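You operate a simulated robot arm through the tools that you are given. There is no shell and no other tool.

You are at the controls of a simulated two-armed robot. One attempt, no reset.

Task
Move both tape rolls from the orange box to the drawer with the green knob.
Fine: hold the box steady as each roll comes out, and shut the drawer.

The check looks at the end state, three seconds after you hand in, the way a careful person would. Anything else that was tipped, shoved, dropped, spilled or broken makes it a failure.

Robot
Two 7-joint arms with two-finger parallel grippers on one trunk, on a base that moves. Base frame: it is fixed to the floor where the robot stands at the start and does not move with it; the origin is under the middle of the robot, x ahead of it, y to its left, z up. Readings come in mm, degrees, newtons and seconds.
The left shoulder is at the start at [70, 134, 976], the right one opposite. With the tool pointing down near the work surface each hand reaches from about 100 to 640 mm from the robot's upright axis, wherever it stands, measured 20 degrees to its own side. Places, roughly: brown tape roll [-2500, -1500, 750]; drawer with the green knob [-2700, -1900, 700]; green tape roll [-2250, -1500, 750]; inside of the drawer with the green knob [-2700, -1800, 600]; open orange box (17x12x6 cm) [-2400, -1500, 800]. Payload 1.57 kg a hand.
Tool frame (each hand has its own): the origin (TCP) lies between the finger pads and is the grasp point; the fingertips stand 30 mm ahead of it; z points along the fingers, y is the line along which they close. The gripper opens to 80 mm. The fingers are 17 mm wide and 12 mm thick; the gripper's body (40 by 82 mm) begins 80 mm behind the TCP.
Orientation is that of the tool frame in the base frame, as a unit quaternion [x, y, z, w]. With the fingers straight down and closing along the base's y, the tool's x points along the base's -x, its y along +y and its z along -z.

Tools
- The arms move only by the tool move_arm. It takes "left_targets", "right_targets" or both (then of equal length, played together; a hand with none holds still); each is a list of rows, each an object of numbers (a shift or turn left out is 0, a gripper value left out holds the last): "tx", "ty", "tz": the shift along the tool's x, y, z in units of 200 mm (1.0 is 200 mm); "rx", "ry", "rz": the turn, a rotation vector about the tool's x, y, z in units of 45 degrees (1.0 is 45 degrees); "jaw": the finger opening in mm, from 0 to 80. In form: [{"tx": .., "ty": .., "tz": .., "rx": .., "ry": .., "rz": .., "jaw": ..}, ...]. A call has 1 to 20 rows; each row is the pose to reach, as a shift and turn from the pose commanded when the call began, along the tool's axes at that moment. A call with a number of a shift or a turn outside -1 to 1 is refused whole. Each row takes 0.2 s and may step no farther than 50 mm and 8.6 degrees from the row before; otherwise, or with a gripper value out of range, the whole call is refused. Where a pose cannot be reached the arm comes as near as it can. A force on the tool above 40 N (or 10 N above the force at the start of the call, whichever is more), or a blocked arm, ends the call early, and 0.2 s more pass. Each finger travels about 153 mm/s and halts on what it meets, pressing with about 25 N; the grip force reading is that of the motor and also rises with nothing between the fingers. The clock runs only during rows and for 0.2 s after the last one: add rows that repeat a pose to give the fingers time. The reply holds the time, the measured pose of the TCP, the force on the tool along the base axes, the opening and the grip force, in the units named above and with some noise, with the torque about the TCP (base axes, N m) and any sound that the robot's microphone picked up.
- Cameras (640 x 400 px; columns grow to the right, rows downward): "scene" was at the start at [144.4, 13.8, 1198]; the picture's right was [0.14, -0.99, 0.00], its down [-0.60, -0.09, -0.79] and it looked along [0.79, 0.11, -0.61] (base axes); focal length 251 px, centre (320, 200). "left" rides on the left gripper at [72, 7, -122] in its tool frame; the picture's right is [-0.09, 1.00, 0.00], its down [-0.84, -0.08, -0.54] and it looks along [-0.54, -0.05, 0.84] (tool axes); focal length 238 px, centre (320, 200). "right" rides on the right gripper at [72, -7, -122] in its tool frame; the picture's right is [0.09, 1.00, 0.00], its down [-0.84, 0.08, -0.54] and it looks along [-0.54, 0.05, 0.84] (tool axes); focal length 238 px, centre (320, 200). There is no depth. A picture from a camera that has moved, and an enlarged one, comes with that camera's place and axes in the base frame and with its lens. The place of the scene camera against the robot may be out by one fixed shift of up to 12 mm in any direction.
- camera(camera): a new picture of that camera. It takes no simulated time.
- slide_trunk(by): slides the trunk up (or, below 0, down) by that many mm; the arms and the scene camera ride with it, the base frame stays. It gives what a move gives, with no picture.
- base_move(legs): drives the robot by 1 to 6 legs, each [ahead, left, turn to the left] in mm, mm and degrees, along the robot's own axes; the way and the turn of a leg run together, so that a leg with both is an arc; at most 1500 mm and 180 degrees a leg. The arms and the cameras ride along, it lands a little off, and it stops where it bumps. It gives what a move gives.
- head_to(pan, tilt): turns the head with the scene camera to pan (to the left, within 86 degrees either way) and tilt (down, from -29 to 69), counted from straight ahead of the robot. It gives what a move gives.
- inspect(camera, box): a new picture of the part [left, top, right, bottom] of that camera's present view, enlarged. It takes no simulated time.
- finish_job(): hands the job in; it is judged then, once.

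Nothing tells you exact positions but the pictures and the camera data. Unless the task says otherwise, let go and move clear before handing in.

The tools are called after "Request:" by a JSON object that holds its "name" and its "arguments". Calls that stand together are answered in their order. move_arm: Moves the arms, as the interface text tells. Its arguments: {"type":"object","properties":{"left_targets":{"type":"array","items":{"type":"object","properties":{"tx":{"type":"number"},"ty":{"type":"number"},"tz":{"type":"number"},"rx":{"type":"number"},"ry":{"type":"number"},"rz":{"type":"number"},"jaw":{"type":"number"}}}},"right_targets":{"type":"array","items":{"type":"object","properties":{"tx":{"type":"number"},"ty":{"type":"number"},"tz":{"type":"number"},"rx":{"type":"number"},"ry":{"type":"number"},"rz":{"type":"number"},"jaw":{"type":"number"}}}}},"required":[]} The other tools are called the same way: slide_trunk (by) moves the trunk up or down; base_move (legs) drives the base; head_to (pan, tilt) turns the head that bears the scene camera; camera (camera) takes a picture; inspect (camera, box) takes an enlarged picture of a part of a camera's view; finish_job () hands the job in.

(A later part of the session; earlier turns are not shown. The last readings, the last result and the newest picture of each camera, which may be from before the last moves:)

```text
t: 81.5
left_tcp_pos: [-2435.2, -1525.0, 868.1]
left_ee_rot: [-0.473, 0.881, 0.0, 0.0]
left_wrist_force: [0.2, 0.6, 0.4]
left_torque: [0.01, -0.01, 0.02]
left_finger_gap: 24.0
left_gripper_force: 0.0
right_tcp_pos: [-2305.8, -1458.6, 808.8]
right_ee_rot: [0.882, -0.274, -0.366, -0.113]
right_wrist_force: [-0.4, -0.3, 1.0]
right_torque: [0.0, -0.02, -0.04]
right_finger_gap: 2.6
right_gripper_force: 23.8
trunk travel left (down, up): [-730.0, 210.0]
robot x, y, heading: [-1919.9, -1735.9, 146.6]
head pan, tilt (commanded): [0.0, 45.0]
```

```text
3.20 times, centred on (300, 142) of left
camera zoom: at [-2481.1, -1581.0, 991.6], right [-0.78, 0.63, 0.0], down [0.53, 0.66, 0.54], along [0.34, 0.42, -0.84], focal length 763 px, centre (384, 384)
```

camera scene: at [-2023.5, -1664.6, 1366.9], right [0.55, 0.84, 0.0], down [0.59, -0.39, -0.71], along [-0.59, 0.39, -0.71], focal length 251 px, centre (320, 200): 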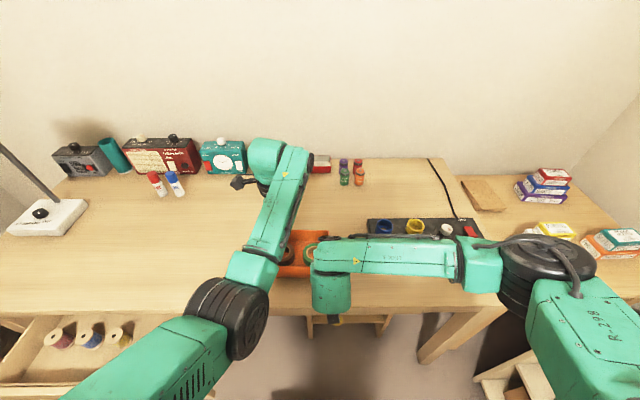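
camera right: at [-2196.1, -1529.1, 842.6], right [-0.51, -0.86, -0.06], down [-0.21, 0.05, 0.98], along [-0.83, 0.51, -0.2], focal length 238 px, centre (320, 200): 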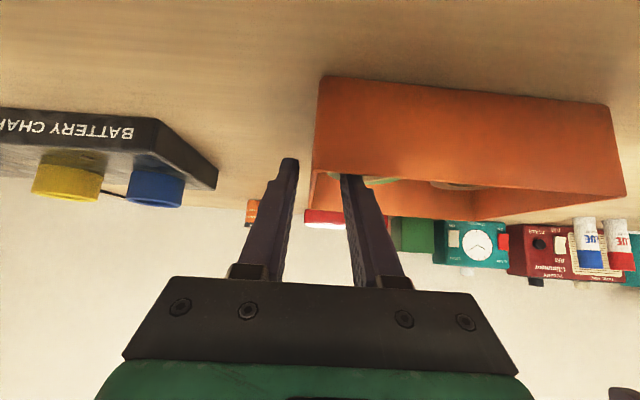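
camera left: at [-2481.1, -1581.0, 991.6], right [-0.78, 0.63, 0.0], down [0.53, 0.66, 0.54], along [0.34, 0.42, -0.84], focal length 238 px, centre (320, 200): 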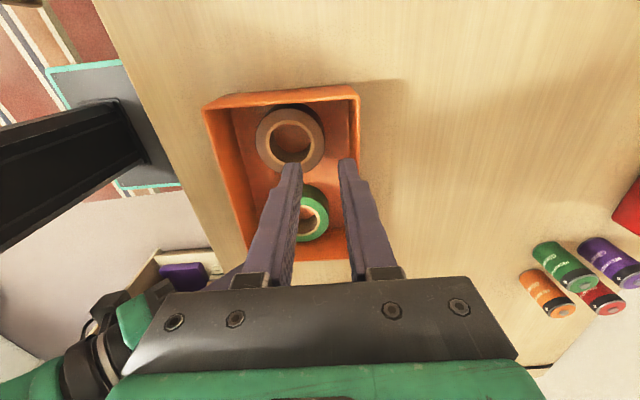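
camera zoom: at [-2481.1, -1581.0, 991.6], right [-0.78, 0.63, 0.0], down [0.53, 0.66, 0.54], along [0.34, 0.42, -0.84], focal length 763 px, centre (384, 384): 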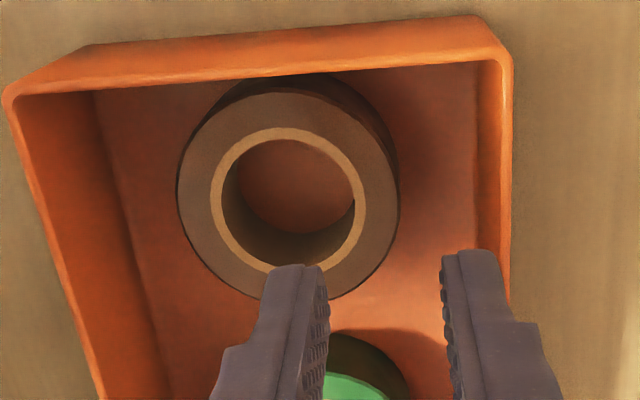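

Roll centre is 27.5 mm behind the TCP in tool y and exactly aligned in x; I shift 2 mm back and descend partly, so the near finger enters the hole.

Request:
{"name": "move_arm", "arguments": {"left_targets": [{"ty": -0.0095, "tz": 0.1}, {"ty": -0.0095, "tz": 0.2}, {"ty": -0.0095, "tz": 0.28}, {"ty": -0.0095, "tz": 0.33}]}}

Request:
{"name": "camera", "arguments": {"camera": "left"}}

Request:
{"name": "inspect", "arguments": {"camera": "left", "box": [200, 80, 400, 205]}}

```text
t: 82.5
left_tcp_pos: [-2433.3, -1527.2, 803.8]
left_ee_rot: [-0.474, 0.881, 0.0, 0.001]
left_wrist_force: [0.4, -0.5, 0.2]
left_torque: [-0.01, 0.01, -0.02]
left_finger_gap: 24.1
left_gripper_force: 0.0
right_tcp_pos: [-2306.0, -1458.8, 809.5]
right_ee_rot: [0.882, -0.275, -0.365, -0.114]
right_wrist_force: [0.1, 0.0, 0.7]
right_torque: [0.02, 0.02, -0.03]
right_finger_gap: 2.5
right_gripper_force: 24.0
trunk travel left (down, up): [-730.0, 210.0]
robot x, y, heading: [-1921.0, -1739.7, 146.7]
head pan, tilt (commanded): [0.0, 45.0]
```

```text
taken
camera left: at [-2478.4, -1582.5, 927.0], right [-0.78, 0.62, 0.0], down [0.52, 0.66, 0.54], along [0.34, 0.42, -0.84], focal length 238 px, centre (320, 200)
```

left: 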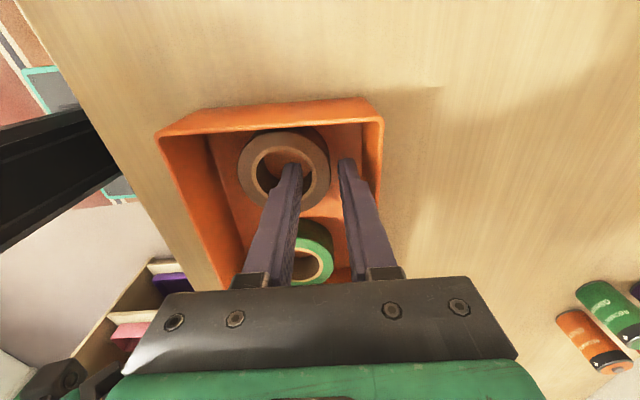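

```text
3.20 times, centred on (300, 142) of left
camera zoom: at [-2478.4, -1582.5, 927.0], right [-0.78, 0.62, 0.0], down [0.52, 0.66, 0.54], along [0.34, 0.42, -0.84], focal length 763 px, centre (384, 384)
```

zoom: 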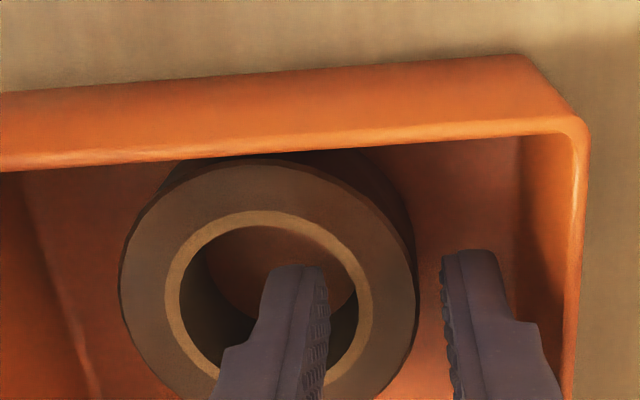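

The near finger is in the hole and the far one is free behind the roll. I lower the remaining 24 mm and close.

Request:
{"name": "move_arm", "arguments": {"left_targets": [{"tz": 0.06}, {"tz": 0.12}, {"tz": 0.12, "jaw": 16}, {"tz": 0.12, "jaw": 8}, {"tz": 0.12, "jaw": 4}, {"tz": 0.12, "jaw": 4}]}}

Request:
{"name": "camera", "arguments": {"camera": "left"}}

```text
t: 83.6
left_tcp_pos: [-2432.5, -1526.2, 785.0]
left_ee_rot: [-0.473, 0.881, 0.003, -0.001]
left_wrist_force: [6.4, -3.8, 14.0]
left_torque: [-0.31, -0.33, 0.01]
left_finger_gap: 16.0
left_gripper_force: 6.3
right_tcp_pos: [-2303.3, -1459.5, 810.2]
right_ee_rot: [0.881, -0.275, -0.367, -0.114]
right_wrist_force: [-2.4, 2.4, 0.6]
right_torque: [0.16, -0.06, -0.54]
right_finger_gap: 2.9
right_gripper_force: 24.5
trunk travel left (down, up): [-730.0, 210.0]
robot x, y, heading: [-1922.9, -1737.1, 146.7]
head pan, tilt (commanded): [0.0, 45.0]
stopped in row 5 (left hand): the force on the tool passed its limit at 42 N (the readings are from after the stop); the commanded pose is now the measured one
```

```text
taken
camera left: at [-2476.9, -1582.7, 906.9], right [-0.78, 0.63, 0.01], down [0.53, 0.65, 0.54], along [0.34, 0.43, -0.84], focal length 238 px, centre (320, 200)
```

left: 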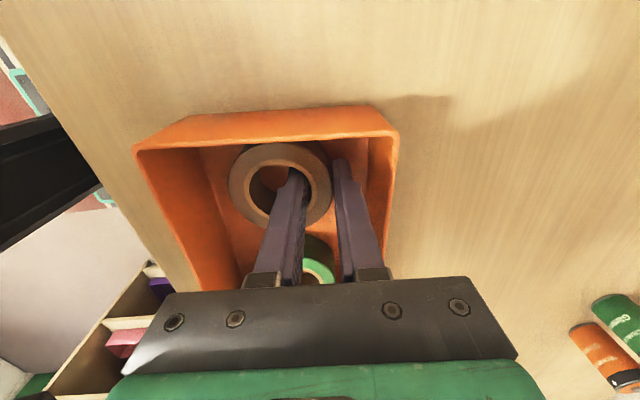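

The fingertips touched the box floor (tips z ≈ 755), stopping the call during closing. I lift 5 mm and then finish closing on the roll wall.

Request:
{"name": "move_arm", "arguments": {"left_targets": [{"tz": -0.025, "jaw": 18}, {"tz": -0.025, "jaw": 14}, {"tz": -0.025, "jaw": 10}, {"tz": -0.025, "jaw": 6}, {"tz": -0.025, "jaw": 6}]}}

Request:
{"name": "camera", "arguments": {"camera": "left"}}

```text
t: 84.8
left_tcp_pos: [-2432.6, -1527.7, 787.3]
left_ee_rot: [-0.475, 0.88, 0.003, -0.001]
left_wrist_force: [-0.4, 0.9, 0.2]
left_torque: [0.01, 0.0, -0.01]
left_finger_gap: 14.9
left_gripper_force: 24.9
right_tcp_pos: [-2304.9, -1459.7, 810.3]
right_ee_rot: [0.881, -0.275, -0.367, -0.114]
right_wrist_force: [1.0, 3.0, 15.5]
right_torque: [0.4, 0.35, -0.3]
right_finger_gap: 2.5
right_gripper_force: 23.7
trunk travel left (down, up): [-730.0, 210.0]
robot x, y, heading: [-1925.0, -1736.0, 146.7]
head pan, tilt (commanded): [0.0, 45.0]
```

```text
taken
camera left: at [-2478.0, -1583.4, 910.6], right [-0.78, 0.63, 0.01], down [0.53, 0.65, 0.54], along [0.34, 0.43, -0.84], focal length 238 px, centre (320, 200)
```

left: 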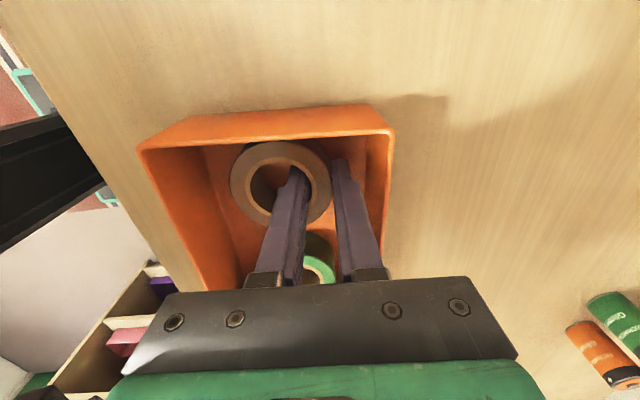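

The brown roll's wall is gripped (14.9 mm, 25 N). The right hand reads about 15 N upward, so I check the box with the other cameras before lifting.

Request:
{"name": "inspect", "arguments": {"camera": "right", "box": [200, 40, 480, 260]}}

Request:
{"name": "inspect", "arguments": {"camera": "scene", "box": [240, 190, 400, 320]}}

Request:
{"name": "inspect", "arguments": {"camera": "left", "box": [120, 90, 420, 290]}}

```text
1.82 times, centred on (340, 150) of right
camera zoom: at [-2188.3, -1532.5, 845.2], right [-0.51, -0.86, -0.06], down [-0.21, 0.05, 0.98], along [-0.83, 0.51, -0.21], focal length 433 px, centre (284, 291)
```

zoom: 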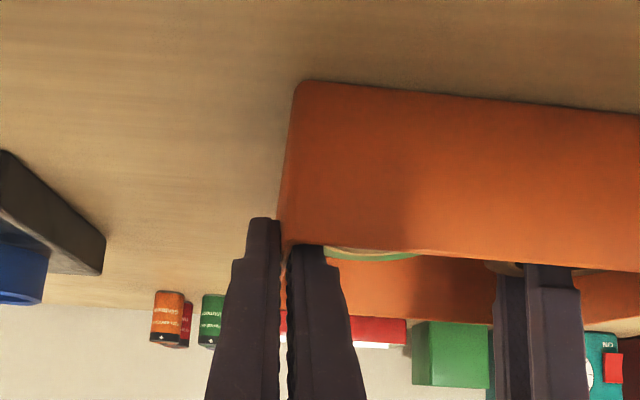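

```text
3.08 times, centred on (320, 255) of scene
camera zoom: at [-2021.2, -1665.4, 1367.2], right [0.55, 0.84, 0.0], down [0.59, -0.39, -0.71], along [-0.59, 0.39, -0.71], focal length 772 px, centre (320, 31)
```

zoom: 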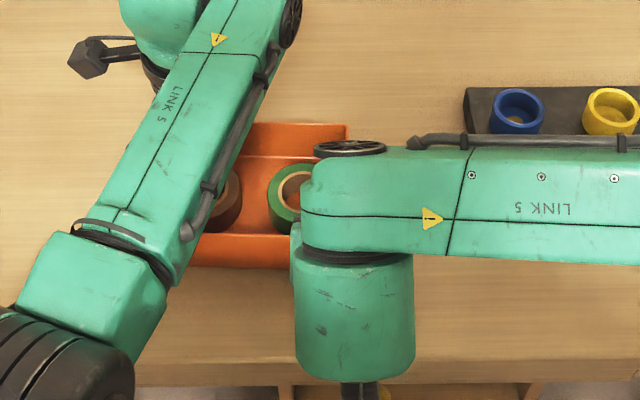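

```text
2.00 times, centred on (270, 190) of left
camera zoom: at [-2478.0, -1583.4, 910.6], right [-0.78, 0.63, 0.01], down [0.53, 0.65, 0.54], along [0.34, 0.43, -0.84], focal length 477 px, centre (420, 220)
```

zoom: 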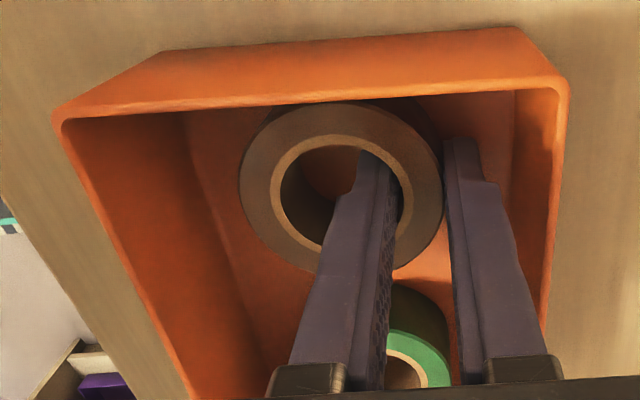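

The box sits flat and the brown roll is held between the fingers. I lift it slowly straight up while the right hand keeps holding the box.

Request:
{"name": "move_arm", "arguments": {"left_targets": [{"tz": -0.05}, {"tz": -0.1}, {"tz": -0.17}, {"tz": -0.25}]}}

Request:
{"name": "camera", "arguments": {"camera": "left"}}

Request:
{"name": "inspect", "arguments": {"camera": "right", "box": [200, 40, 480, 260]}}

```text
t: 85.8
left_tcp_pos: [-2433.9, -1525.6, 837.2]
left_ee_rot: [-0.474, 0.88, 0.002, -0.002]
left_wrist_force: [-0.8, 0.4, -0.1]
left_torque: [0.01, 0.04, 0.02]
left_finger_gap: 14.8
left_gripper_force: 25.2
right_tcp_pos: [-2305.5, -1459.4, 809.5]
right_ee_rot: [0.882, -0.274, -0.367, -0.113]
right_wrist_force: [-2.2, 5.1, 16.6]
right_torque: [0.26, 0.2, -0.22]
right_finger_gap: 2.5
right_gripper_force: 23.7
trunk travel left (down, up): [-730.0, 210.0]
robot x, y, heading: [-1921.5, -1734.6, 146.5]
head pan, tilt (commanded): [0.0, 45.0]
```

```text
taken
camera left: at [-2478.3, -1582.2, 960.5], right [-0.78, 0.63, 0.0], down [0.53, 0.65, 0.54], along [0.34, 0.43, -0.84], focal length 238 px, centre (320, 200)
```

left: 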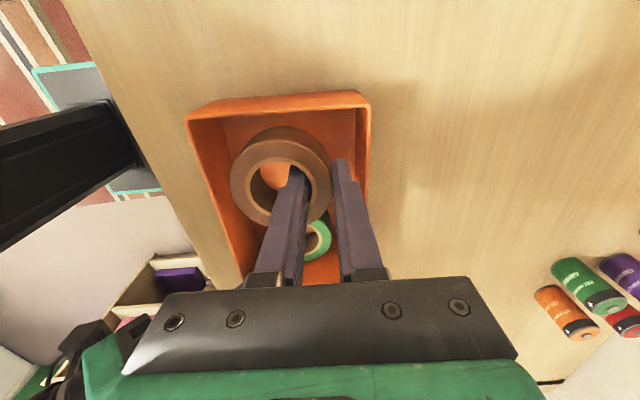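

```text
1.82 times, centred on (340, 150) of right
camera zoom: at [-2188.2, -1532.6, 844.9], right [-0.51, -0.86, -0.06], down [-0.21, 0.05, 0.98], along [-0.83, 0.51, -0.21], focal length 433 px, centre (284, 291)
```

zoom: 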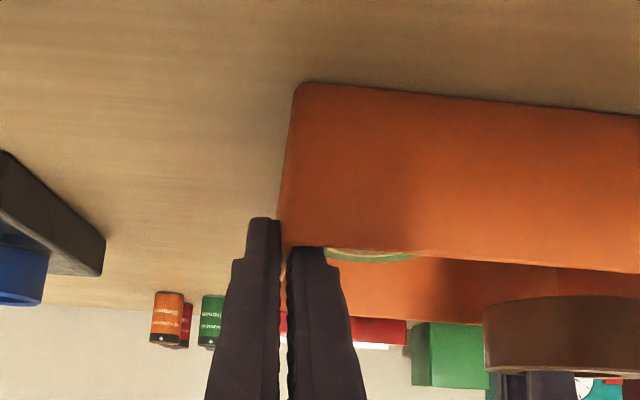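

The brown roll is out and the box has not moved. I raise further and carry the roll left toward the open drawer, with the right hand still holding the box.

Request:
{"name": "move_arm", "arguments": {"left_targets": [{"tz": -0.2}, {"tx": 0.1, "ty": -0.05, "tz": -0.3}, {"tx": 0.25, "ty": -0.15, "tz": -0.3}, {"tx": 0.4, "ty": -0.27, "tz": -0.3}, {"tx": 0.55, "ty": -0.4, "tz": -0.3}, {"tx": 0.7, "ty": -0.53, "tz": -0.3}, {"tx": 0.85, "ty": -0.66, "tz": -0.3}, {"tx": 0.95, "ty": -0.8, "tz": -0.3}]}}

Request:
{"name": "camera", "arguments": {"camera": "left"}}

Request:
{"name": "camera", "arguments": {"camera": "scene"}}

```text
t: 87.8
left_tcp_pos: [-2444.4, -1806.5, 876.1]
left_ee_rot: [-0.491, 0.871, -0.013, -0.028]
left_wrist_force: [0.0, 0.6, -0.3]
left_torque: [0.03, 0.01, -0.01]
left_finger_gap: 15.2
left_gripper_force: 25.1
left hand out of reach, approached as far as the arm can: row 4, 5, 6, 7, 8
right_tcp_pos: [-2305.2, -1460.8, 809.6]
right_ee_rot: [0.882, -0.275, -0.365, -0.114]
right_wrist_force: [2.0, -0.5, 6.3]
right_torque: [-0.08, -0.12, 0.02]
right_finger_gap: 2.4
right_gripper_force: 23.9
trunk travel left (down, up): [-730.0, 210.0]
robot x, y, heading: [-1919.4, -1739.7, 146.9]
head pan, tilt (commanded): [0.0, 45.0]
stopped in row 8 (left hand): the arm was blocked; the commanded pose is now the measured one
```

```text
taken
camera left: at [-2482.4, -1857.8, 1003.5], right [-0.8, 0.59, 0.0], down [0.52, 0.7, 0.49], along [0.29, 0.4, -0.87], focal length 238 px, centre (320, 200)
```

left: 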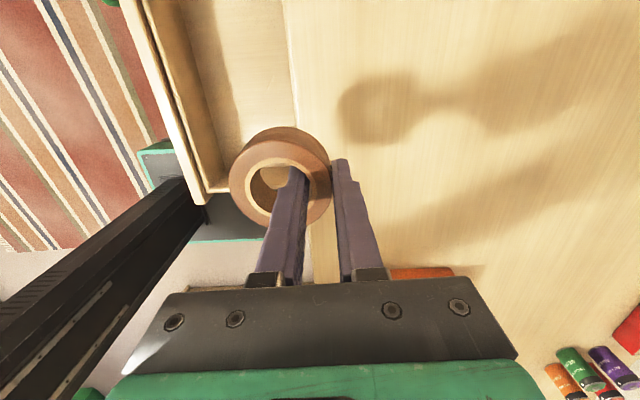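

```text
taken
camera scene: at [-2022.1, -1665.2, 1366.9], right [0.55, 0.84, 0.0], down [0.59, -0.39, -0.71], along [-0.59, 0.39, -0.71], focal length 251 px, centre (320, 200)
```

scene: 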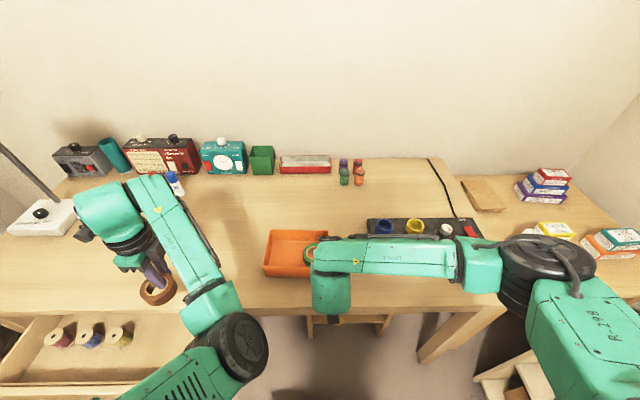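

The left arm reaches its inner limit above the desk edge, so I'll need the base to back up for the drawer. First I measure the drawer in the left view, then release the box with the right hand.

Request:
{"name": "inspect", "arguments": {"camera": "left", "box": [100, 0, 340, 220]}}

Request:
{"name": "move_arm", "arguments": {"right_targets": [{"jaw": 14}, {"jaw": 24}, {"jaw": 24}, {"tz": -0.1}, {"tz": -0.25}, {"tz": -0.4}, {"tz": -0.5}]}}

Request:
{"name": "camera", "arguments": {"camera": "right"}}

```text
1.82 times, centred on (220, 110) of left
camera zoom: at [-2482.4, -1857.8, 1003.5], right [-0.8, 0.59, 0.0], down [0.52, 0.7, 0.49], along [0.29, 0.4, -0.87], focal length 433 px, centre (502, 364)
```

zoom: 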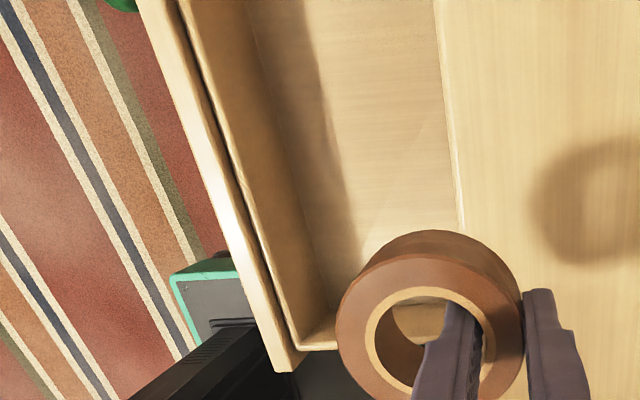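

```text
t: 89.4
left_tcp_pos: [-2442.2, -1806.0, 875.8]
left_ee_rot: [-0.491, 0.871, -0.011, -0.027]
left_wrist_force: [1.1, 0.1, -1.0]
left_torque: [0.01, 0.03, -0.04]
left_finger_gap: 15.1
left_gripper_force: 24.8
right_tcp_pos: [-2245.0, -1499.3, 879.9]
right_ee_rot: [0.883, -0.274, -0.364, -0.114]
right_wrist_force: [1.0, -0.4, 0.4]
right_torque: [0.01, 0.04, -0.01]
right_finger_gap: 24.3
right_gripper_force: 0.1
trunk travel left (down, up): [-730.0, 210.0]
robot x, y, heading: [-1922.0, -1737.2, 146.5]
head pan, tilt (commanded): [0.0, 45.0]
```

```text
taken
camera right: at [-2128.8, -1572.5, 915.8], right [-0.51, -0.86, -0.07], down [-0.22, 0.05, 0.97], along [-0.83, 0.51, -0.21], focal length 238 px, centre (320, 200)
```

right: 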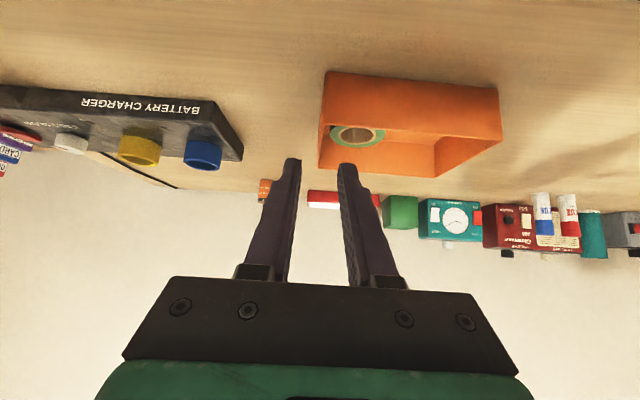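

The right hand is clear and the box is unmoved. The drawer opening lies at fwd 248–376 mm, left of 277 mm in the robot frame; I back up 110 mm and shift 60 mm left so the left hand comes over it.

Request:
{"name": "base_move", "arguments": {"legs": [[-110, 60, 0]]}}

Request:
{"name": "camera", "arguments": {"camera": "left"}}

Request:
{"name": "camera", "arguments": {"camera": "scene"}}

```text
t: 90.7
left_tcp_pos: [-2385.1, -1918.1, 875.1]
left_ee_rot: [-0.491, 0.871, -0.013, -0.027]
left_wrist_force: [0.4, -0.2, -0.4]
left_torque: [0.02, 0.0, -0.01]
left_finger_gap: 15.0
left_gripper_force: 24.9
right_tcp_pos: [-2188.2, -1612.0, 881.1]
right_ee_rot: [0.882, -0.275, -0.365, -0.113]
right_wrist_force: [0.0, -0.2, -0.9]
right_torque: [-0.02, -0.01, 0.02]
right_finger_gap: 24.1
right_gripper_force: 0.0
trunk travel left (down, up): [-730.0, 210.0]
robot x, y, heading: [-1865.9, -1850.2, 146.8]
head pan, tilt (commanded): [0.0, 45.0]
```

```text
taken
camera left: at [-2425.0, -1970.0, 1002.3], right [-0.8, 0.59, 0.0], down [0.52, 0.7, 0.49], along [0.29, 0.39, -0.87], focal length 238 px, centre (320, 200)
```

left: 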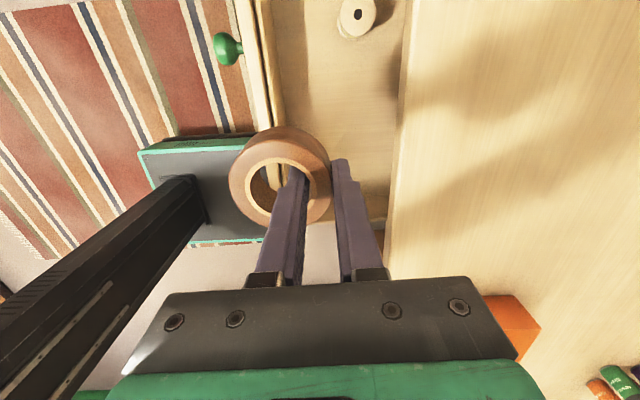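

```text
taken
camera scene: at [-1965.8, -1776.4, 1366.7], right [0.55, 0.84, 0.0], down [0.59, -0.39, -0.71], along [-0.59, 0.39, -0.71], focal length 251 px, centre (320, 200)
```

scene: 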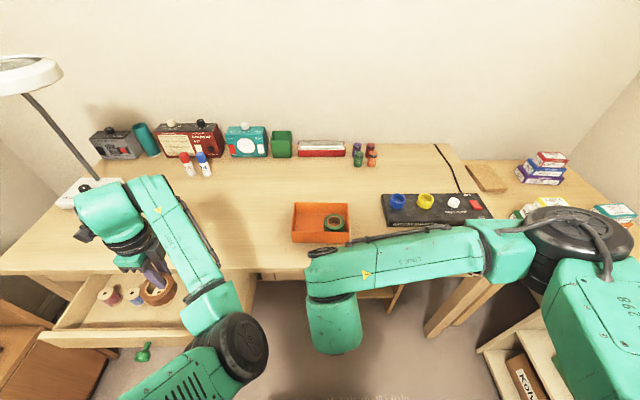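

The roll hangs above the drawer opening, 42 mm too far back. I move it forward, straighten the hand, and lower to just above the drawer rim, then look.

Request:
{"name": "move_arm", "arguments": {"left_targets": [{"ty": 0.1, "ry": -0.038}, {"ty": 0.21, "ry": -0.076}, {"ty": 0.21, "tz": 0.12, "ry": -0.076, "rx": 0.007}, {"ty": 0.21, "tz": 0.25, "ry": -0.076, "rx": 0.007}, {"ty": 0.21, "tz": 0.38, "ry": -0.076, "rx": 0.007}, {"ty": 0.21, "tz": 0.5, "ry": -0.076, "rx": 0.007}]}}

Request:
{"name": "camera", "arguments": {"camera": "left"}}

Request:
{"name": "camera", "arguments": {"camera": "scene"}}

```text
t: 92.1
left_tcp_pos: [-2424.8, -1900.8, 776.3]
left_ee_rot: [-0.491, 0.871, -0.001, 0.001]
left_wrist_force: [-0.3, -0.3, -0.4]
left_torque: [0.03, 0.01, -0.03]
left_finger_gap: 15.1
left_gripper_force: 24.9
right_tcp_pos: [-2186.8, -1612.8, 880.3]
right_ee_rot: [0.883, -0.274, -0.365, -0.114]
right_wrist_force: [-0.8, -0.1, -0.9]
right_torque: [0.0, 0.02, 0.0]
right_finger_gap: 24.1
right_gripper_force: 0.0
trunk travel left (down, up): [-730.0, 210.0]
robot x, y, heading: [-1863.2, -1851.1, 146.8]
head pan, tilt (commanded): [0.0, 45.0]
```

```text
taken
camera left: at [-2469.5, -1958.7, 898.6], right [-0.8, 0.59, 0.0], down [0.5, 0.68, 0.54], along [0.32, 0.44, -0.84], focal length 238 px, centre (320, 200)
```

left: 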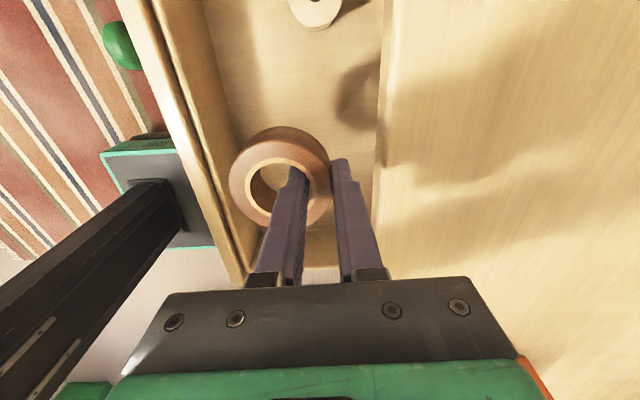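

```text
taken
camera scene: at [-1965.6, -1777.8, 1366.9], right [0.55, 0.84, 0.0], down [0.59, -0.39, -0.71], along [-0.59, 0.39, -0.71], focal length 251 px, centre (320, 200)
```

scene: 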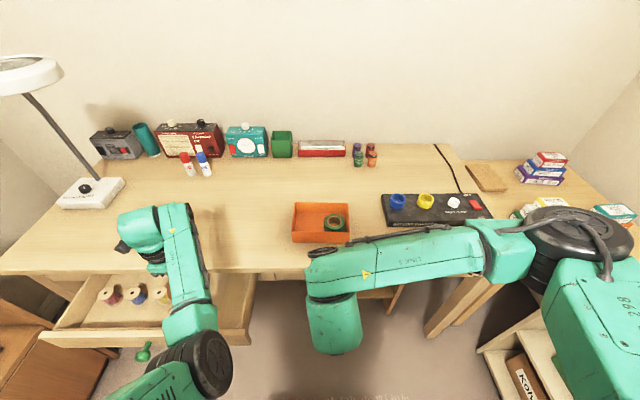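

The roll is positioned between drawer front and desk edge with room on all sides. I zoom in to estimate the drawer floor height.

Request:
{"name": "inspect", "arguments": {"camera": "left", "box": [140, 0, 420, 200]}}

```text
2.00 times, centred on (280, 100) of left
camera zoom: at [-2469.5, -1958.7, 898.6], right [-0.8, 0.59, 0.0], down [0.5, 0.68, 0.54], along [0.32, 0.44, -0.84], focal length 477 px, centre (400, 400)
```

zoom: 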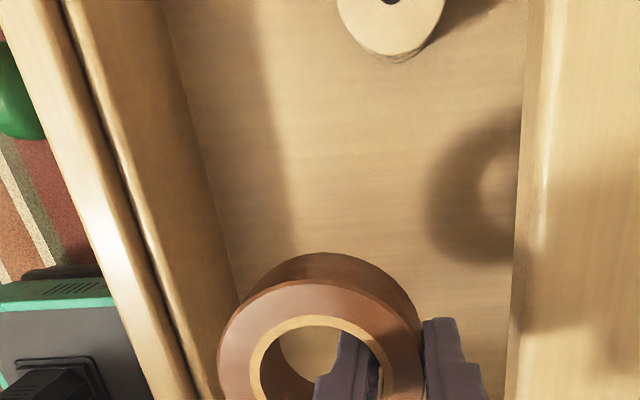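

Floor of the drawer is estimated at z ≈ 640–650, so the roll still has about 95 mm to go. I lower 75 mm and then feel for the floor.

Request:
{"name": "move_arm", "arguments": {"left_targets": [{"ty": -0.02, "tz": 0.1}, {"ty": -0.02, "tz": 0.2}, {"ty": -0.02, "tz": 0.3}, {"ty": -0.02, "tz": 0.375}]}}

Request:
{"name": "inspect", "arguments": {"camera": "left", "box": [140, 0, 460, 240]}}

```text
t: 93.1
left_tcp_pos: [-2421.4, -1904.9, 701.1]
left_ee_rot: [-0.492, 0.871, 0.001, 0.0]
left_wrist_force: [0.0, 0.2, -0.5]
left_torque: [0.02, 0.02, 0.0]
left_finger_gap: 14.8
left_gripper_force: 25.0
right_tcp_pos: [-2187.2, -1612.0, 880.5]
right_ee_rot: [0.883, -0.274, -0.364, -0.114]
right_wrist_force: [-0.7, 1.0, -0.1]
right_torque: [0.0, 0.02, 0.0]
right_finger_gap: 23.9
right_gripper_force: 0.1
trunk travel left (down, up): [-730.0, 210.0]
robot x, y, heading: [-1860.9, -1851.5, 146.8]
head pan, tilt (commanded): [0.0, 45.0]
```

```text
1.67 times, centred on (300, 120) of left
camera zoom: at [-2465.4, -1962.3, 824.1], right [-0.8, 0.59, 0.0], down [0.5, 0.68, 0.54], along [0.32, 0.44, -0.84], focal length 397 px, centre (353, 333)
```

zoom: 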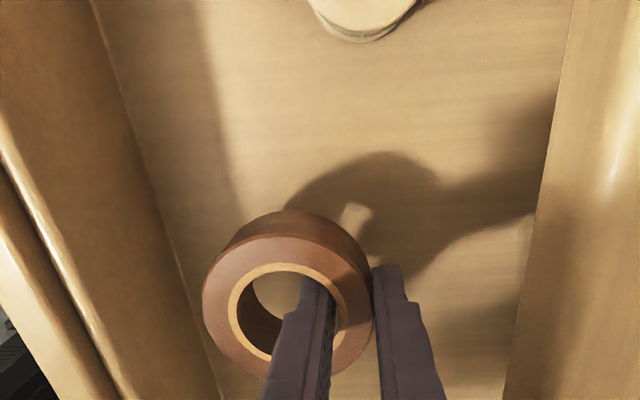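

The roll hovers about 20–25 mm above the drawer floor. I lower in small steps and watch the force.

Request:
{"name": "move_arm", "arguments": {"left_targets": [{"tz": 0.03}, {"tz": 0.06}]}}

Request:
{"name": "move_arm", "arguments": {"left_targets": [{"tz": 0.015}, {"tz": 0.03}]}}

```text
t: 93.7
left_tcp_pos: [-2420.5, -1902.8, 687.8]
left_ee_rot: [-0.492, 0.87, 0.0, 0.0]
left_wrist_force: [-0.8, -0.7, -0.6]
left_torque: [0.03, 0.0, -0.03]
left_finger_gap: 14.7
left_gripper_force: 25.2
right_tcp_pos: [-2187.4, -1612.0, 880.1]
right_ee_rot: [0.883, -0.274, -0.364, -0.114]
right_wrist_force: [0.4, 0.3, -0.2]
right_torque: [0.01, 0.0, 0.01]
right_finger_gap: 23.9
right_gripper_force: 0.1
trunk travel left (down, up): [-730.0, 210.0]
robot x, y, heading: [-1865.5, -1848.7, 146.8]
head pan, tilt (commanded): [0.0, 45.0]
```

```text
t: 94.3
left_tcp_pos: [-2420.1, -1903.9, 684.0]
left_ee_rot: [-0.492, 0.87, -0.001, 0.001]
left_wrist_force: [-0.7, -1.1, 0.2]
left_torque: [0.03, -0.02, 0.02]
left_finger_gap: 15.0
left_gripper_force: 25.0
right_tcp_pos: [-2187.0, -1612.6, 880.7]
right_ee_rot: [0.883, -0.274, -0.364, -0.114]
right_wrist_force: [-0.1, -0.1, 0.2]
right_torque: [0.02, 0.0, -0.01]
right_finger_gap: 23.8
right_gripper_force: 0.1
trunk travel left (down, up): [-730.0, 210.0]
robot x, y, heading: [-1861.2, -1850.7, 146.9]
head pan, tilt (commanded): [0.0, 45.0]
```

Request:
{"name": "inspect", "arguments": {"camera": "left", "box": [140, 0, 460, 240]}}

Request:
{"name": "move_arm", "arguments": {"left_targets": [{"tz": 0.015}, {"tz": 0.025}]}}

```text
1.67 times, centred on (300, 120) of left
camera zoom: at [-2464.8, -1961.8, 806.0], right [-0.8, 0.59, 0.0], down [0.5, 0.68, 0.54], along [0.32, 0.44, -0.84], focal length 397 px, centre (353, 333)
```

zoom: 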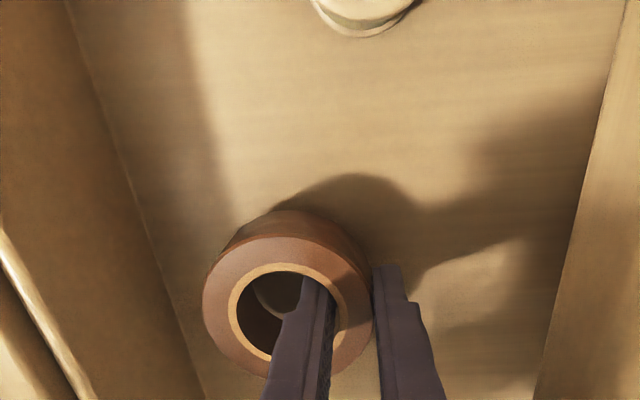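

```text
t: 94.9
left_tcp_pos: [-2420.5, -1903.7, 677.5]
left_ee_rot: [-0.492, 0.871, 0.001, 0.0]
left_wrist_force: [-0.3, -0.3, -0.1]
left_torque: [0.0, 0.02, -0.01]
left_finger_gap: 15.0
left_gripper_force: 25.4
right_tcp_pos: [-2188.2, -1612.2, 880.4]
right_ee_rot: [0.883, -0.274, -0.365, -0.113]
right_wrist_force: [0.5, 0.8, 0.3]
right_torque: [0.0, 0.03, -0.03]
right_finger_gap: 24.0
right_gripper_force: 0.1
trunk travel left (down, up): [-730.0, 210.0]
robot x, y, heading: [-1867.9, -1851.4, 146.9]
head pan, tilt (commanded): [0.0, 45.0]
```

No contact yet; the shadow shows a small remaining gap. I keep stepping down.

Request:
{"name": "move_arm", "arguments": {"left_targets": [{"tz": 0.01}, {"tz": 0.02}]}}

Request:
{"name": "inspect", "arguments": {"camera": "left", "box": [200, 80, 400, 220]}}

```text
t: 95.5
left_tcp_pos: [-2421.8, -1903.7, 673.9]
left_ee_rot: [-0.491, 0.871, -0.001, 0.0]
left_wrist_force: [-0.1, -0.1, -0.2]
left_torque: [0.02, 0.0, 0.01]
left_finger_gap: 14.9
left_gripper_force: 25.3
right_tcp_pos: [-2188.1, -1611.9, 880.7]
right_ee_rot: [0.883, -0.274, -0.364, -0.113]
right_wrist_force: [0.2, -1.3, -0.2]
right_torque: [0.0, -0.02, 0.01]
right_finger_gap: 24.1
right_gripper_force: 0.0
trunk travel left (down, up): [-730.0, 210.0]
robot x, y, heading: [-1863.7, -1851.2, 146.8]
head pan, tilt (commanded): [0.0, 45.0]
```

```text
2.86 times, centred on (300, 150) of left
camera zoom: at [-2465.4, -1961.6, 796.7], right [-0.81, 0.59, 0.0], down [0.5, 0.68, 0.54], along [0.32, 0.44, -0.84], focal length 681 px, centre (377, 343)
```

zoom: 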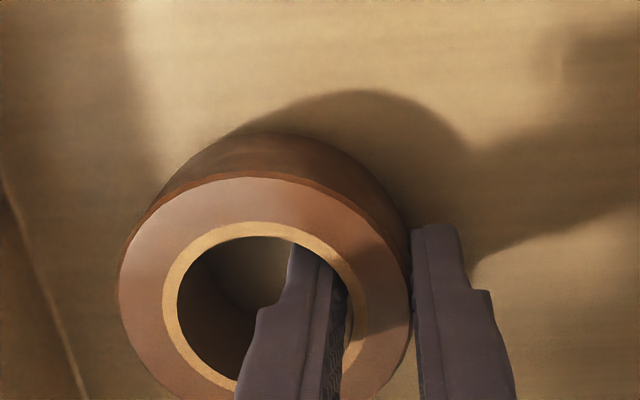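

Only a few millimetres remain; I step down further until I feel contact.

Request:
{"name": "move_arm", "arguments": {"left_targets": [{"tz": 0.01}, {"tz": 0.02}]}}

Request:
{"name": "move_arm", "arguments": {"left_targets": [{"tz": 0.008}, {"tz": 0.015}]}}

```text
t: 96.1
left_tcp_pos: [-2421.9, -1904.0, 670.5]
left_ee_rot: [-0.492, 0.871, 0.0, 0.0]
left_wrist_force: [-0.3, -0.5, -0.3]
left_torque: [0.04, 0.02, -0.01]
left_finger_gap: 14.7
left_gripper_force: 25.2
right_tcp_pos: [-2187.5, -1611.8, 879.9]
right_ee_rot: [0.883, -0.273, -0.365, -0.113]
right_wrist_force: [0.1, 0.5, 0.1]
right_torque: [-0.02, -0.01, -0.02]
right_finger_gap: 23.7
right_gripper_force: 0.0
trunk travel left (down, up): [-730.0, 210.0]
robot x, y, heading: [-1862.5, -1850.5, 147.0]
head pan, tilt (commanded): [0.0, 45.0]
```

```text
t: 96.7
left_tcp_pos: [-2420.8, -1903.6, 668.8]
left_ee_rot: [-0.491, 0.871, 0.002, -0.003]
left_wrist_force: [-2.5, -2.8, 17.8]
left_torque: [0.15, -0.34, 0.03]
left_finger_gap: 14.9
left_gripper_force: 25.1
right_tcp_pos: [-2186.1, -1613.7, 881.6]
right_ee_rot: [0.882, -0.274, -0.366, -0.113]
right_wrist_force: [0.0, 1.1, -0.5]
right_torque: [0.0, 0.03, 0.05]
right_finger_gap: 23.8
right_gripper_force: 0.1
trunk travel left (down, up): [-730.0, 210.0]
robot x, y, heading: [-1862.8, -1849.3, 146.8]
head pan, tilt (commanded): [0.0, 45.0]
```

Contact with the drawer floor (TCP z ≈ 669). I ease up a millimetre, open the fingers and lift straight out.

Request:
{"name": "move_arm", "arguments": {"left_targets": [{"tz": -0.008}, {"tz": -0.008, "jaw": 20}, {"tz": -0.008, "jaw": 25}, {"tz": -0.008, "jaw": 25}, {"tz": -0.06, "jaw": 25}, {"tz": -0.15, "jaw": 25}, {"tz": -0.3, "jaw": 25}, {"tz": -0.5, "jaw": 25}]}}

Request:
{"name": "camera", "arguments": {"camera": "left"}}

```text
t: 98.5
left_tcp_pos: [-2422.0, -1903.2, 765.2]
left_ee_rot: [-0.491, 0.871, 0.0, 0.0]
left_wrist_force: [-0.2, -0.3, -1.1]
left_torque: [0.0, -0.03, 0.0]
left_finger_gap: 25.4
left_gripper_force: 0.0
right_tcp_pos: [-2187.8, -1612.5, 882.0]
right_ee_rot: [0.883, -0.274, -0.364, -0.113]
right_wrist_force: [-1.2, 1.4, 0.6]
right_torque: [0.01, 0.01, 0.01]
right_finger_gap: 23.9
right_gripper_force: 0.1
trunk travel left (down, up): [-730.0, 210.0]
robot x, y, heading: [-1865.8, -1846.9, 147.1]
head pan, tilt (commanded): [0.0, 45.0]
```

```text
taken
camera left: at [-2465.5, -1961.0, 887.8], right [-0.8, 0.59, 0.0], down [0.5, 0.68, 0.54], along [0.32, 0.44, -0.84], focal length 238 px, centre (320, 200)
```

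left: 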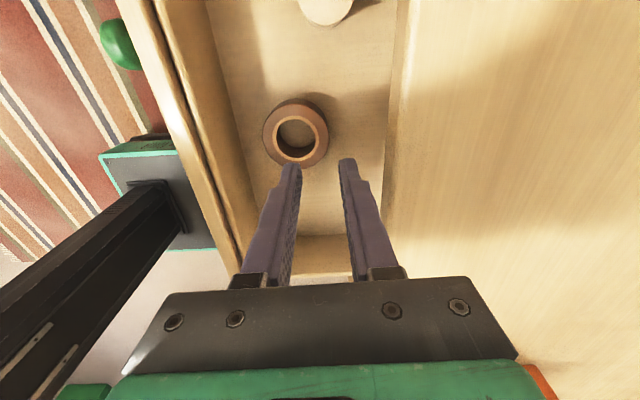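

The brown roll lies flat in the drawer. I raise the left hand and drive back to the box for the green roll.

Request:
{"name": "move_arm", "arguments": {"left_targets": [{"tz": -0.2}, {"tz": -0.4}, {"tz": -0.6}]}}

Request:
{"name": "base_move", "arguments": {"legs": [[0, -80, 0], [112, 0, 0]]}}

Request:
{"name": "camera", "arguments": {"camera": "right"}}

Request:
{"name": "camera", "arguments": {"camera": "scene"}}

```text
t: 99.3
left_tcp_pos: [-2422.9, -1902.7, 883.6]
left_ee_rot: [-0.491, 0.871, -0.002, 0.001]
left_wrist_force: [-0.1, -0.4, -0.9]
left_torque: [-0.01, -0.02, 0.0]
left_finger_gap: 25.0
left_gripper_force: 0.1
right_tcp_pos: [-2188.2, -1613.1, 880.5]
right_ee_rot: [0.882, -0.274, -0.365, -0.114]
right_wrist_force: [0.6, -0.7, 0.5]
right_torque: [0.0, 0.0, -0.02]
right_finger_gap: 24.2
right_gripper_force: 0.0
trunk travel left (down, up): [-730.0, 210.0]
robot x, y, heading: [-1866.1, -1852.6, 146.9]
head pan, tilt (commanded): [0.0, 45.0]
```

```text
t: 101.2
left_tcp_pos: [-2473.0, -1772.9, 884.1]
left_ee_rot: [-0.49, 0.871, 0.0, -0.001]
left_wrist_force: [0.0, -0.3, 0.3]
left_torque: [-0.01, 0.04, 0.01]
left_finger_gap: 25.0
left_gripper_force: 0.0
right_tcp_pos: [-2235.1, -1482.6, 879.9]
right_ee_rot: [0.882, -0.276, -0.365, -0.114]
right_wrist_force: [0.2, 0.0, -0.6]
right_torque: [0.03, -0.03, 0.01]
right_finger_gap: 24.0
right_gripper_force: 0.0
trunk travel left (down, up): [-730.0, 210.0]
robot x, y, heading: [-1910.2, -1721.5, 146.4]
head pan, tilt (commanded): [0.0, 45.0]
```

```text
taken
camera right: at [-2119.0, -1556.0, 915.8], right [-0.51, -0.86, -0.07], down [-0.22, 0.06, 0.97], along [-0.83, 0.52, -0.21], focal length 238 px, centre (320, 200)
```

right: 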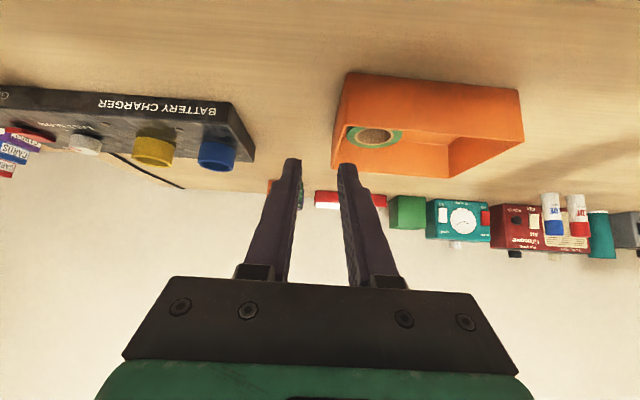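

```text
taken
camera scene: at [-2013.3, -1648.9, 1367.0], right [0.55, 0.83, 0.0], down [0.59, -0.39, -0.71], along [-0.59, 0.39, -0.71], focal length 251 px, centre (320, 200)
```

scene: 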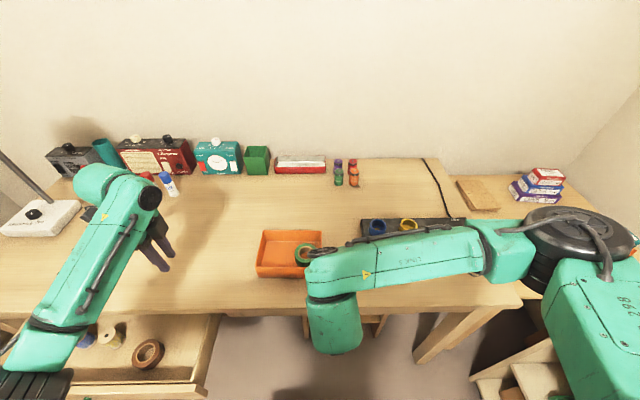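

I'm back at the box; the green roll sits close to the right wall, so I will hold the wall a bit higher this time and slide the roll left before lifting. I zoom to locate the wall from the right hand.

Request:
{"name": "inspect", "arguments": {"camera": "right", "box": [300, 50, 540, 210]}}

Request:
{"name": "inspect", "arguments": {"camera": "scene", "box": [230, 200, 350, 300]}}

```text
2.50 times, centred on (420, 130) of right
camera zoom: at [-2119.0, -1556.0, 915.8], right [-0.51, -0.86, -0.07], down [-0.22, 0.06, 0.97], along [-0.83, 0.52, -0.21], focal length 596 px, centre (70, 375)
```

zoom: 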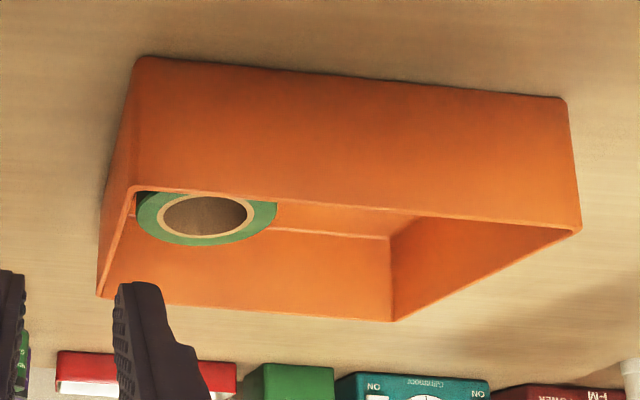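

```text
4.00 times, centred on (290, 250) of scene
camera zoom: at [-2013.3, -1648.9, 1367.0], right [0.55, 0.83, 0.0], down [0.59, -0.39, -0.71], along [-0.59, 0.39, -0.71], focal length 1003 px, centre (440, 0)
```

zoom: 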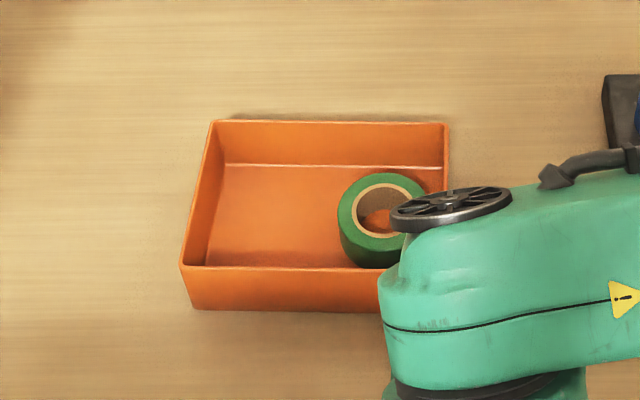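

I want the roll's height before gripping, so I zoom closer on the green roll and the brown roll.

Request:
{"name": "inspect", "arguments": {"camera": "scene", "box": [250, 225, 330, 280]}}

Request:
{"name": "inspect", "arguments": {"camera": "scene", "box": [80, 320, 220, 400]}}

Request:
{"name": "camera", "arguments": {"camera": "left"}}

```text
7.27 times, centred on (290, 252) of scene
camera zoom: at [-2013.3, -1648.9, 1367.0], right [0.55, 0.83, 0.0], down [0.59, -0.39, -0.71], along [-0.59, 0.39, -0.71], focal length 1824 px, centre (538, -182)
```

zoom: 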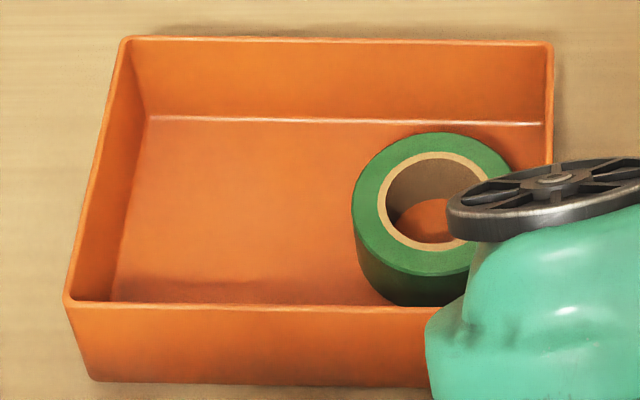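

```text
4.57 times, centred on (150, 360) of scene
camera zoom: at [-2013.3, -1648.9, 1367.0], right [0.55, 0.83, 0.0], down [0.59, -0.39, -0.71], along [-0.59, 0.39, -0.71], focal length 1146 px, centre (1097, -531)
```

zoom: 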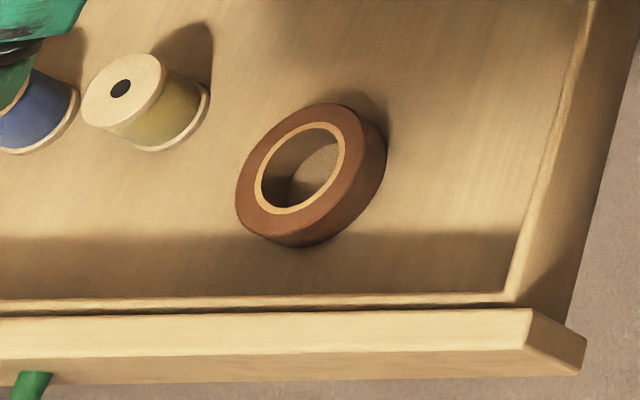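

```text
taken
camera left: at [-2516.9, -1830.2, 1006.3], right [-0.8, 0.6, 0.0], down [0.5, 0.67, 0.54], along [0.32, 0.43, -0.84], focal length 238 px, centre (320, 200)
```

left: 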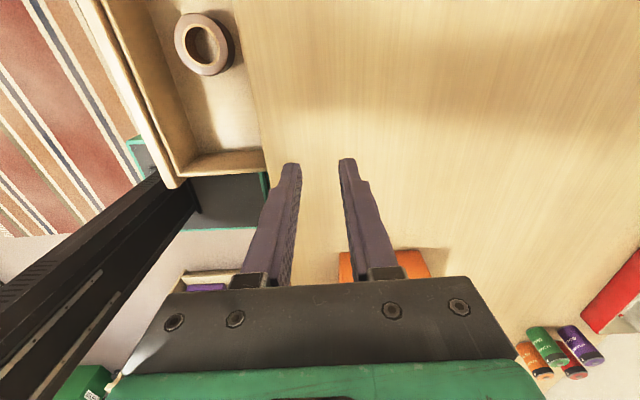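

The rolls are about 26 mm tall, brown lies flat and free in the drawer. I now bring the right hand back onto the box's right wall near the front corner, a little higher than before.

Request:
{"name": "move_arm", "arguments": {"right_targets": [{"tx": -0.01, "ty": 0.06, "tz": 0.1, "jaw": 28}, {"tx": -0.0245, "ty": 0.115, "tz": 0.22, "jaw": 28}, {"tx": -0.0245, "ty": 0.115, "tz": 0.33, "jaw": 28}, {"tx": -0.0245, "ty": 0.115, "tz": 0.42, "jaw": 28}, {"tx": -0.0245, "ty": 0.115, "tz": 0.483, "jaw": 28}]}}

Request:
{"name": "inspect", "arguments": {"camera": "right", "box": [200, 40, 480, 260]}}

```text
t: 102.4
left_tcp_pos: [-2473.3, -1771.8, 882.9]
left_ee_rot: [-0.489, 0.872, -0.001, 0.0]
left_wrist_force: [0.0, -0.2, 0.5]
left_torque: [0.05, 0.0, 0.0]
left_finger_gap: 25.2
left_gripper_force: 0.1
right_tcp_pos: [-2309.9, -1460.9, 813.5]
right_ee_rot: [0.882, -0.277, -0.364, -0.115]
right_wrist_force: [-0.3, 0.8, 0.2]
right_torque: [-0.01, 0.0, 0.01]
right_finger_gap: 27.8
right_gripper_force: 0.1
trunk travel left (down, up): [-730.0, 210.0]
robot x, y, heading: [-1914.5, -1721.2, 146.8]
head pan, tilt (commanded): [0.0, 45.0]
```

```text
1.82 times, centred on (340, 150) of right
camera zoom: at [-2193.5, -1533.8, 849.8], right [-0.51, -0.86, -0.07], down [-0.22, 0.06, 0.97], along [-0.83, 0.52, -0.21], focal length 433 px, centre (284, 291)
```

zoom: 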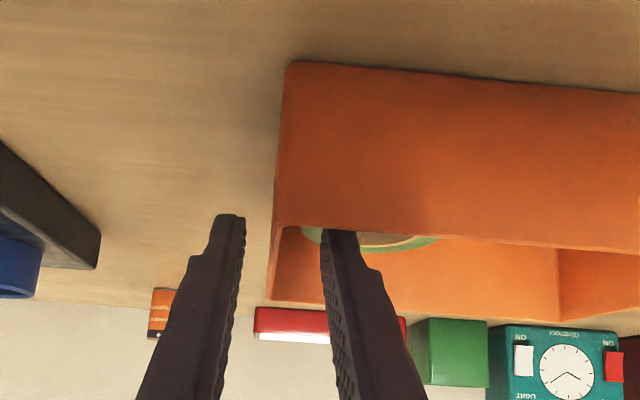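

The wall is centred between the fingers with no contact. I close the right hand on it.

Request:
{"name": "move_arm", "arguments": {"right_targets": [{"jaw": 16}, {"jaw": 8}, {"jaw": 0}, {"jaw": 0}]}}

Request:
{"name": "inspect", "arguments": {"camera": "right", "box": [200, 40, 480, 260]}}

```text
t: 103.4
left_tcp_pos: [-2473.9, -1771.0, 881.9]
left_ee_rot: [-0.49, 0.872, -0.001, 0.0]
left_wrist_force: [0.7, -0.6, 0.4]
left_torque: [0.01, 0.02, -0.01]
left_finger_gap: 24.8
left_gripper_force: 0.1
right_tcp_pos: [-2310.8, -1460.6, 814.3]
right_ee_rot: [0.882, -0.276, -0.365, -0.114]
right_wrist_force: [1.0, 0.4, -0.1]
right_torque: [0.04, 0.05, -0.03]
right_finger_gap: 2.5
right_gripper_force: 23.7
trunk travel left (down, up): [-730.0, 210.0]
robot x, y, heading: [-1909.9, -1725.2, 146.7]
head pan, tilt (commanded): [0.0, 45.0]
```

```text
1.82 times, centred on (340, 150) of right
camera zoom: at [-2193.1, -1534.1, 850.0], right [-0.51, -0.86, -0.07], down [-0.22, 0.06, 0.97], along [-0.83, 0.52, -0.21], focal length 433 px, centre (284, 291)
```

zoom: 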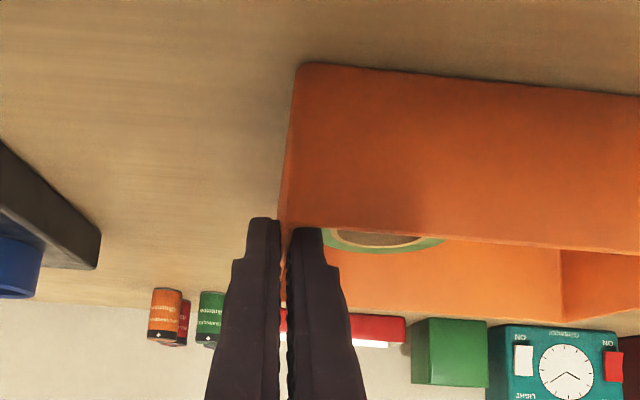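

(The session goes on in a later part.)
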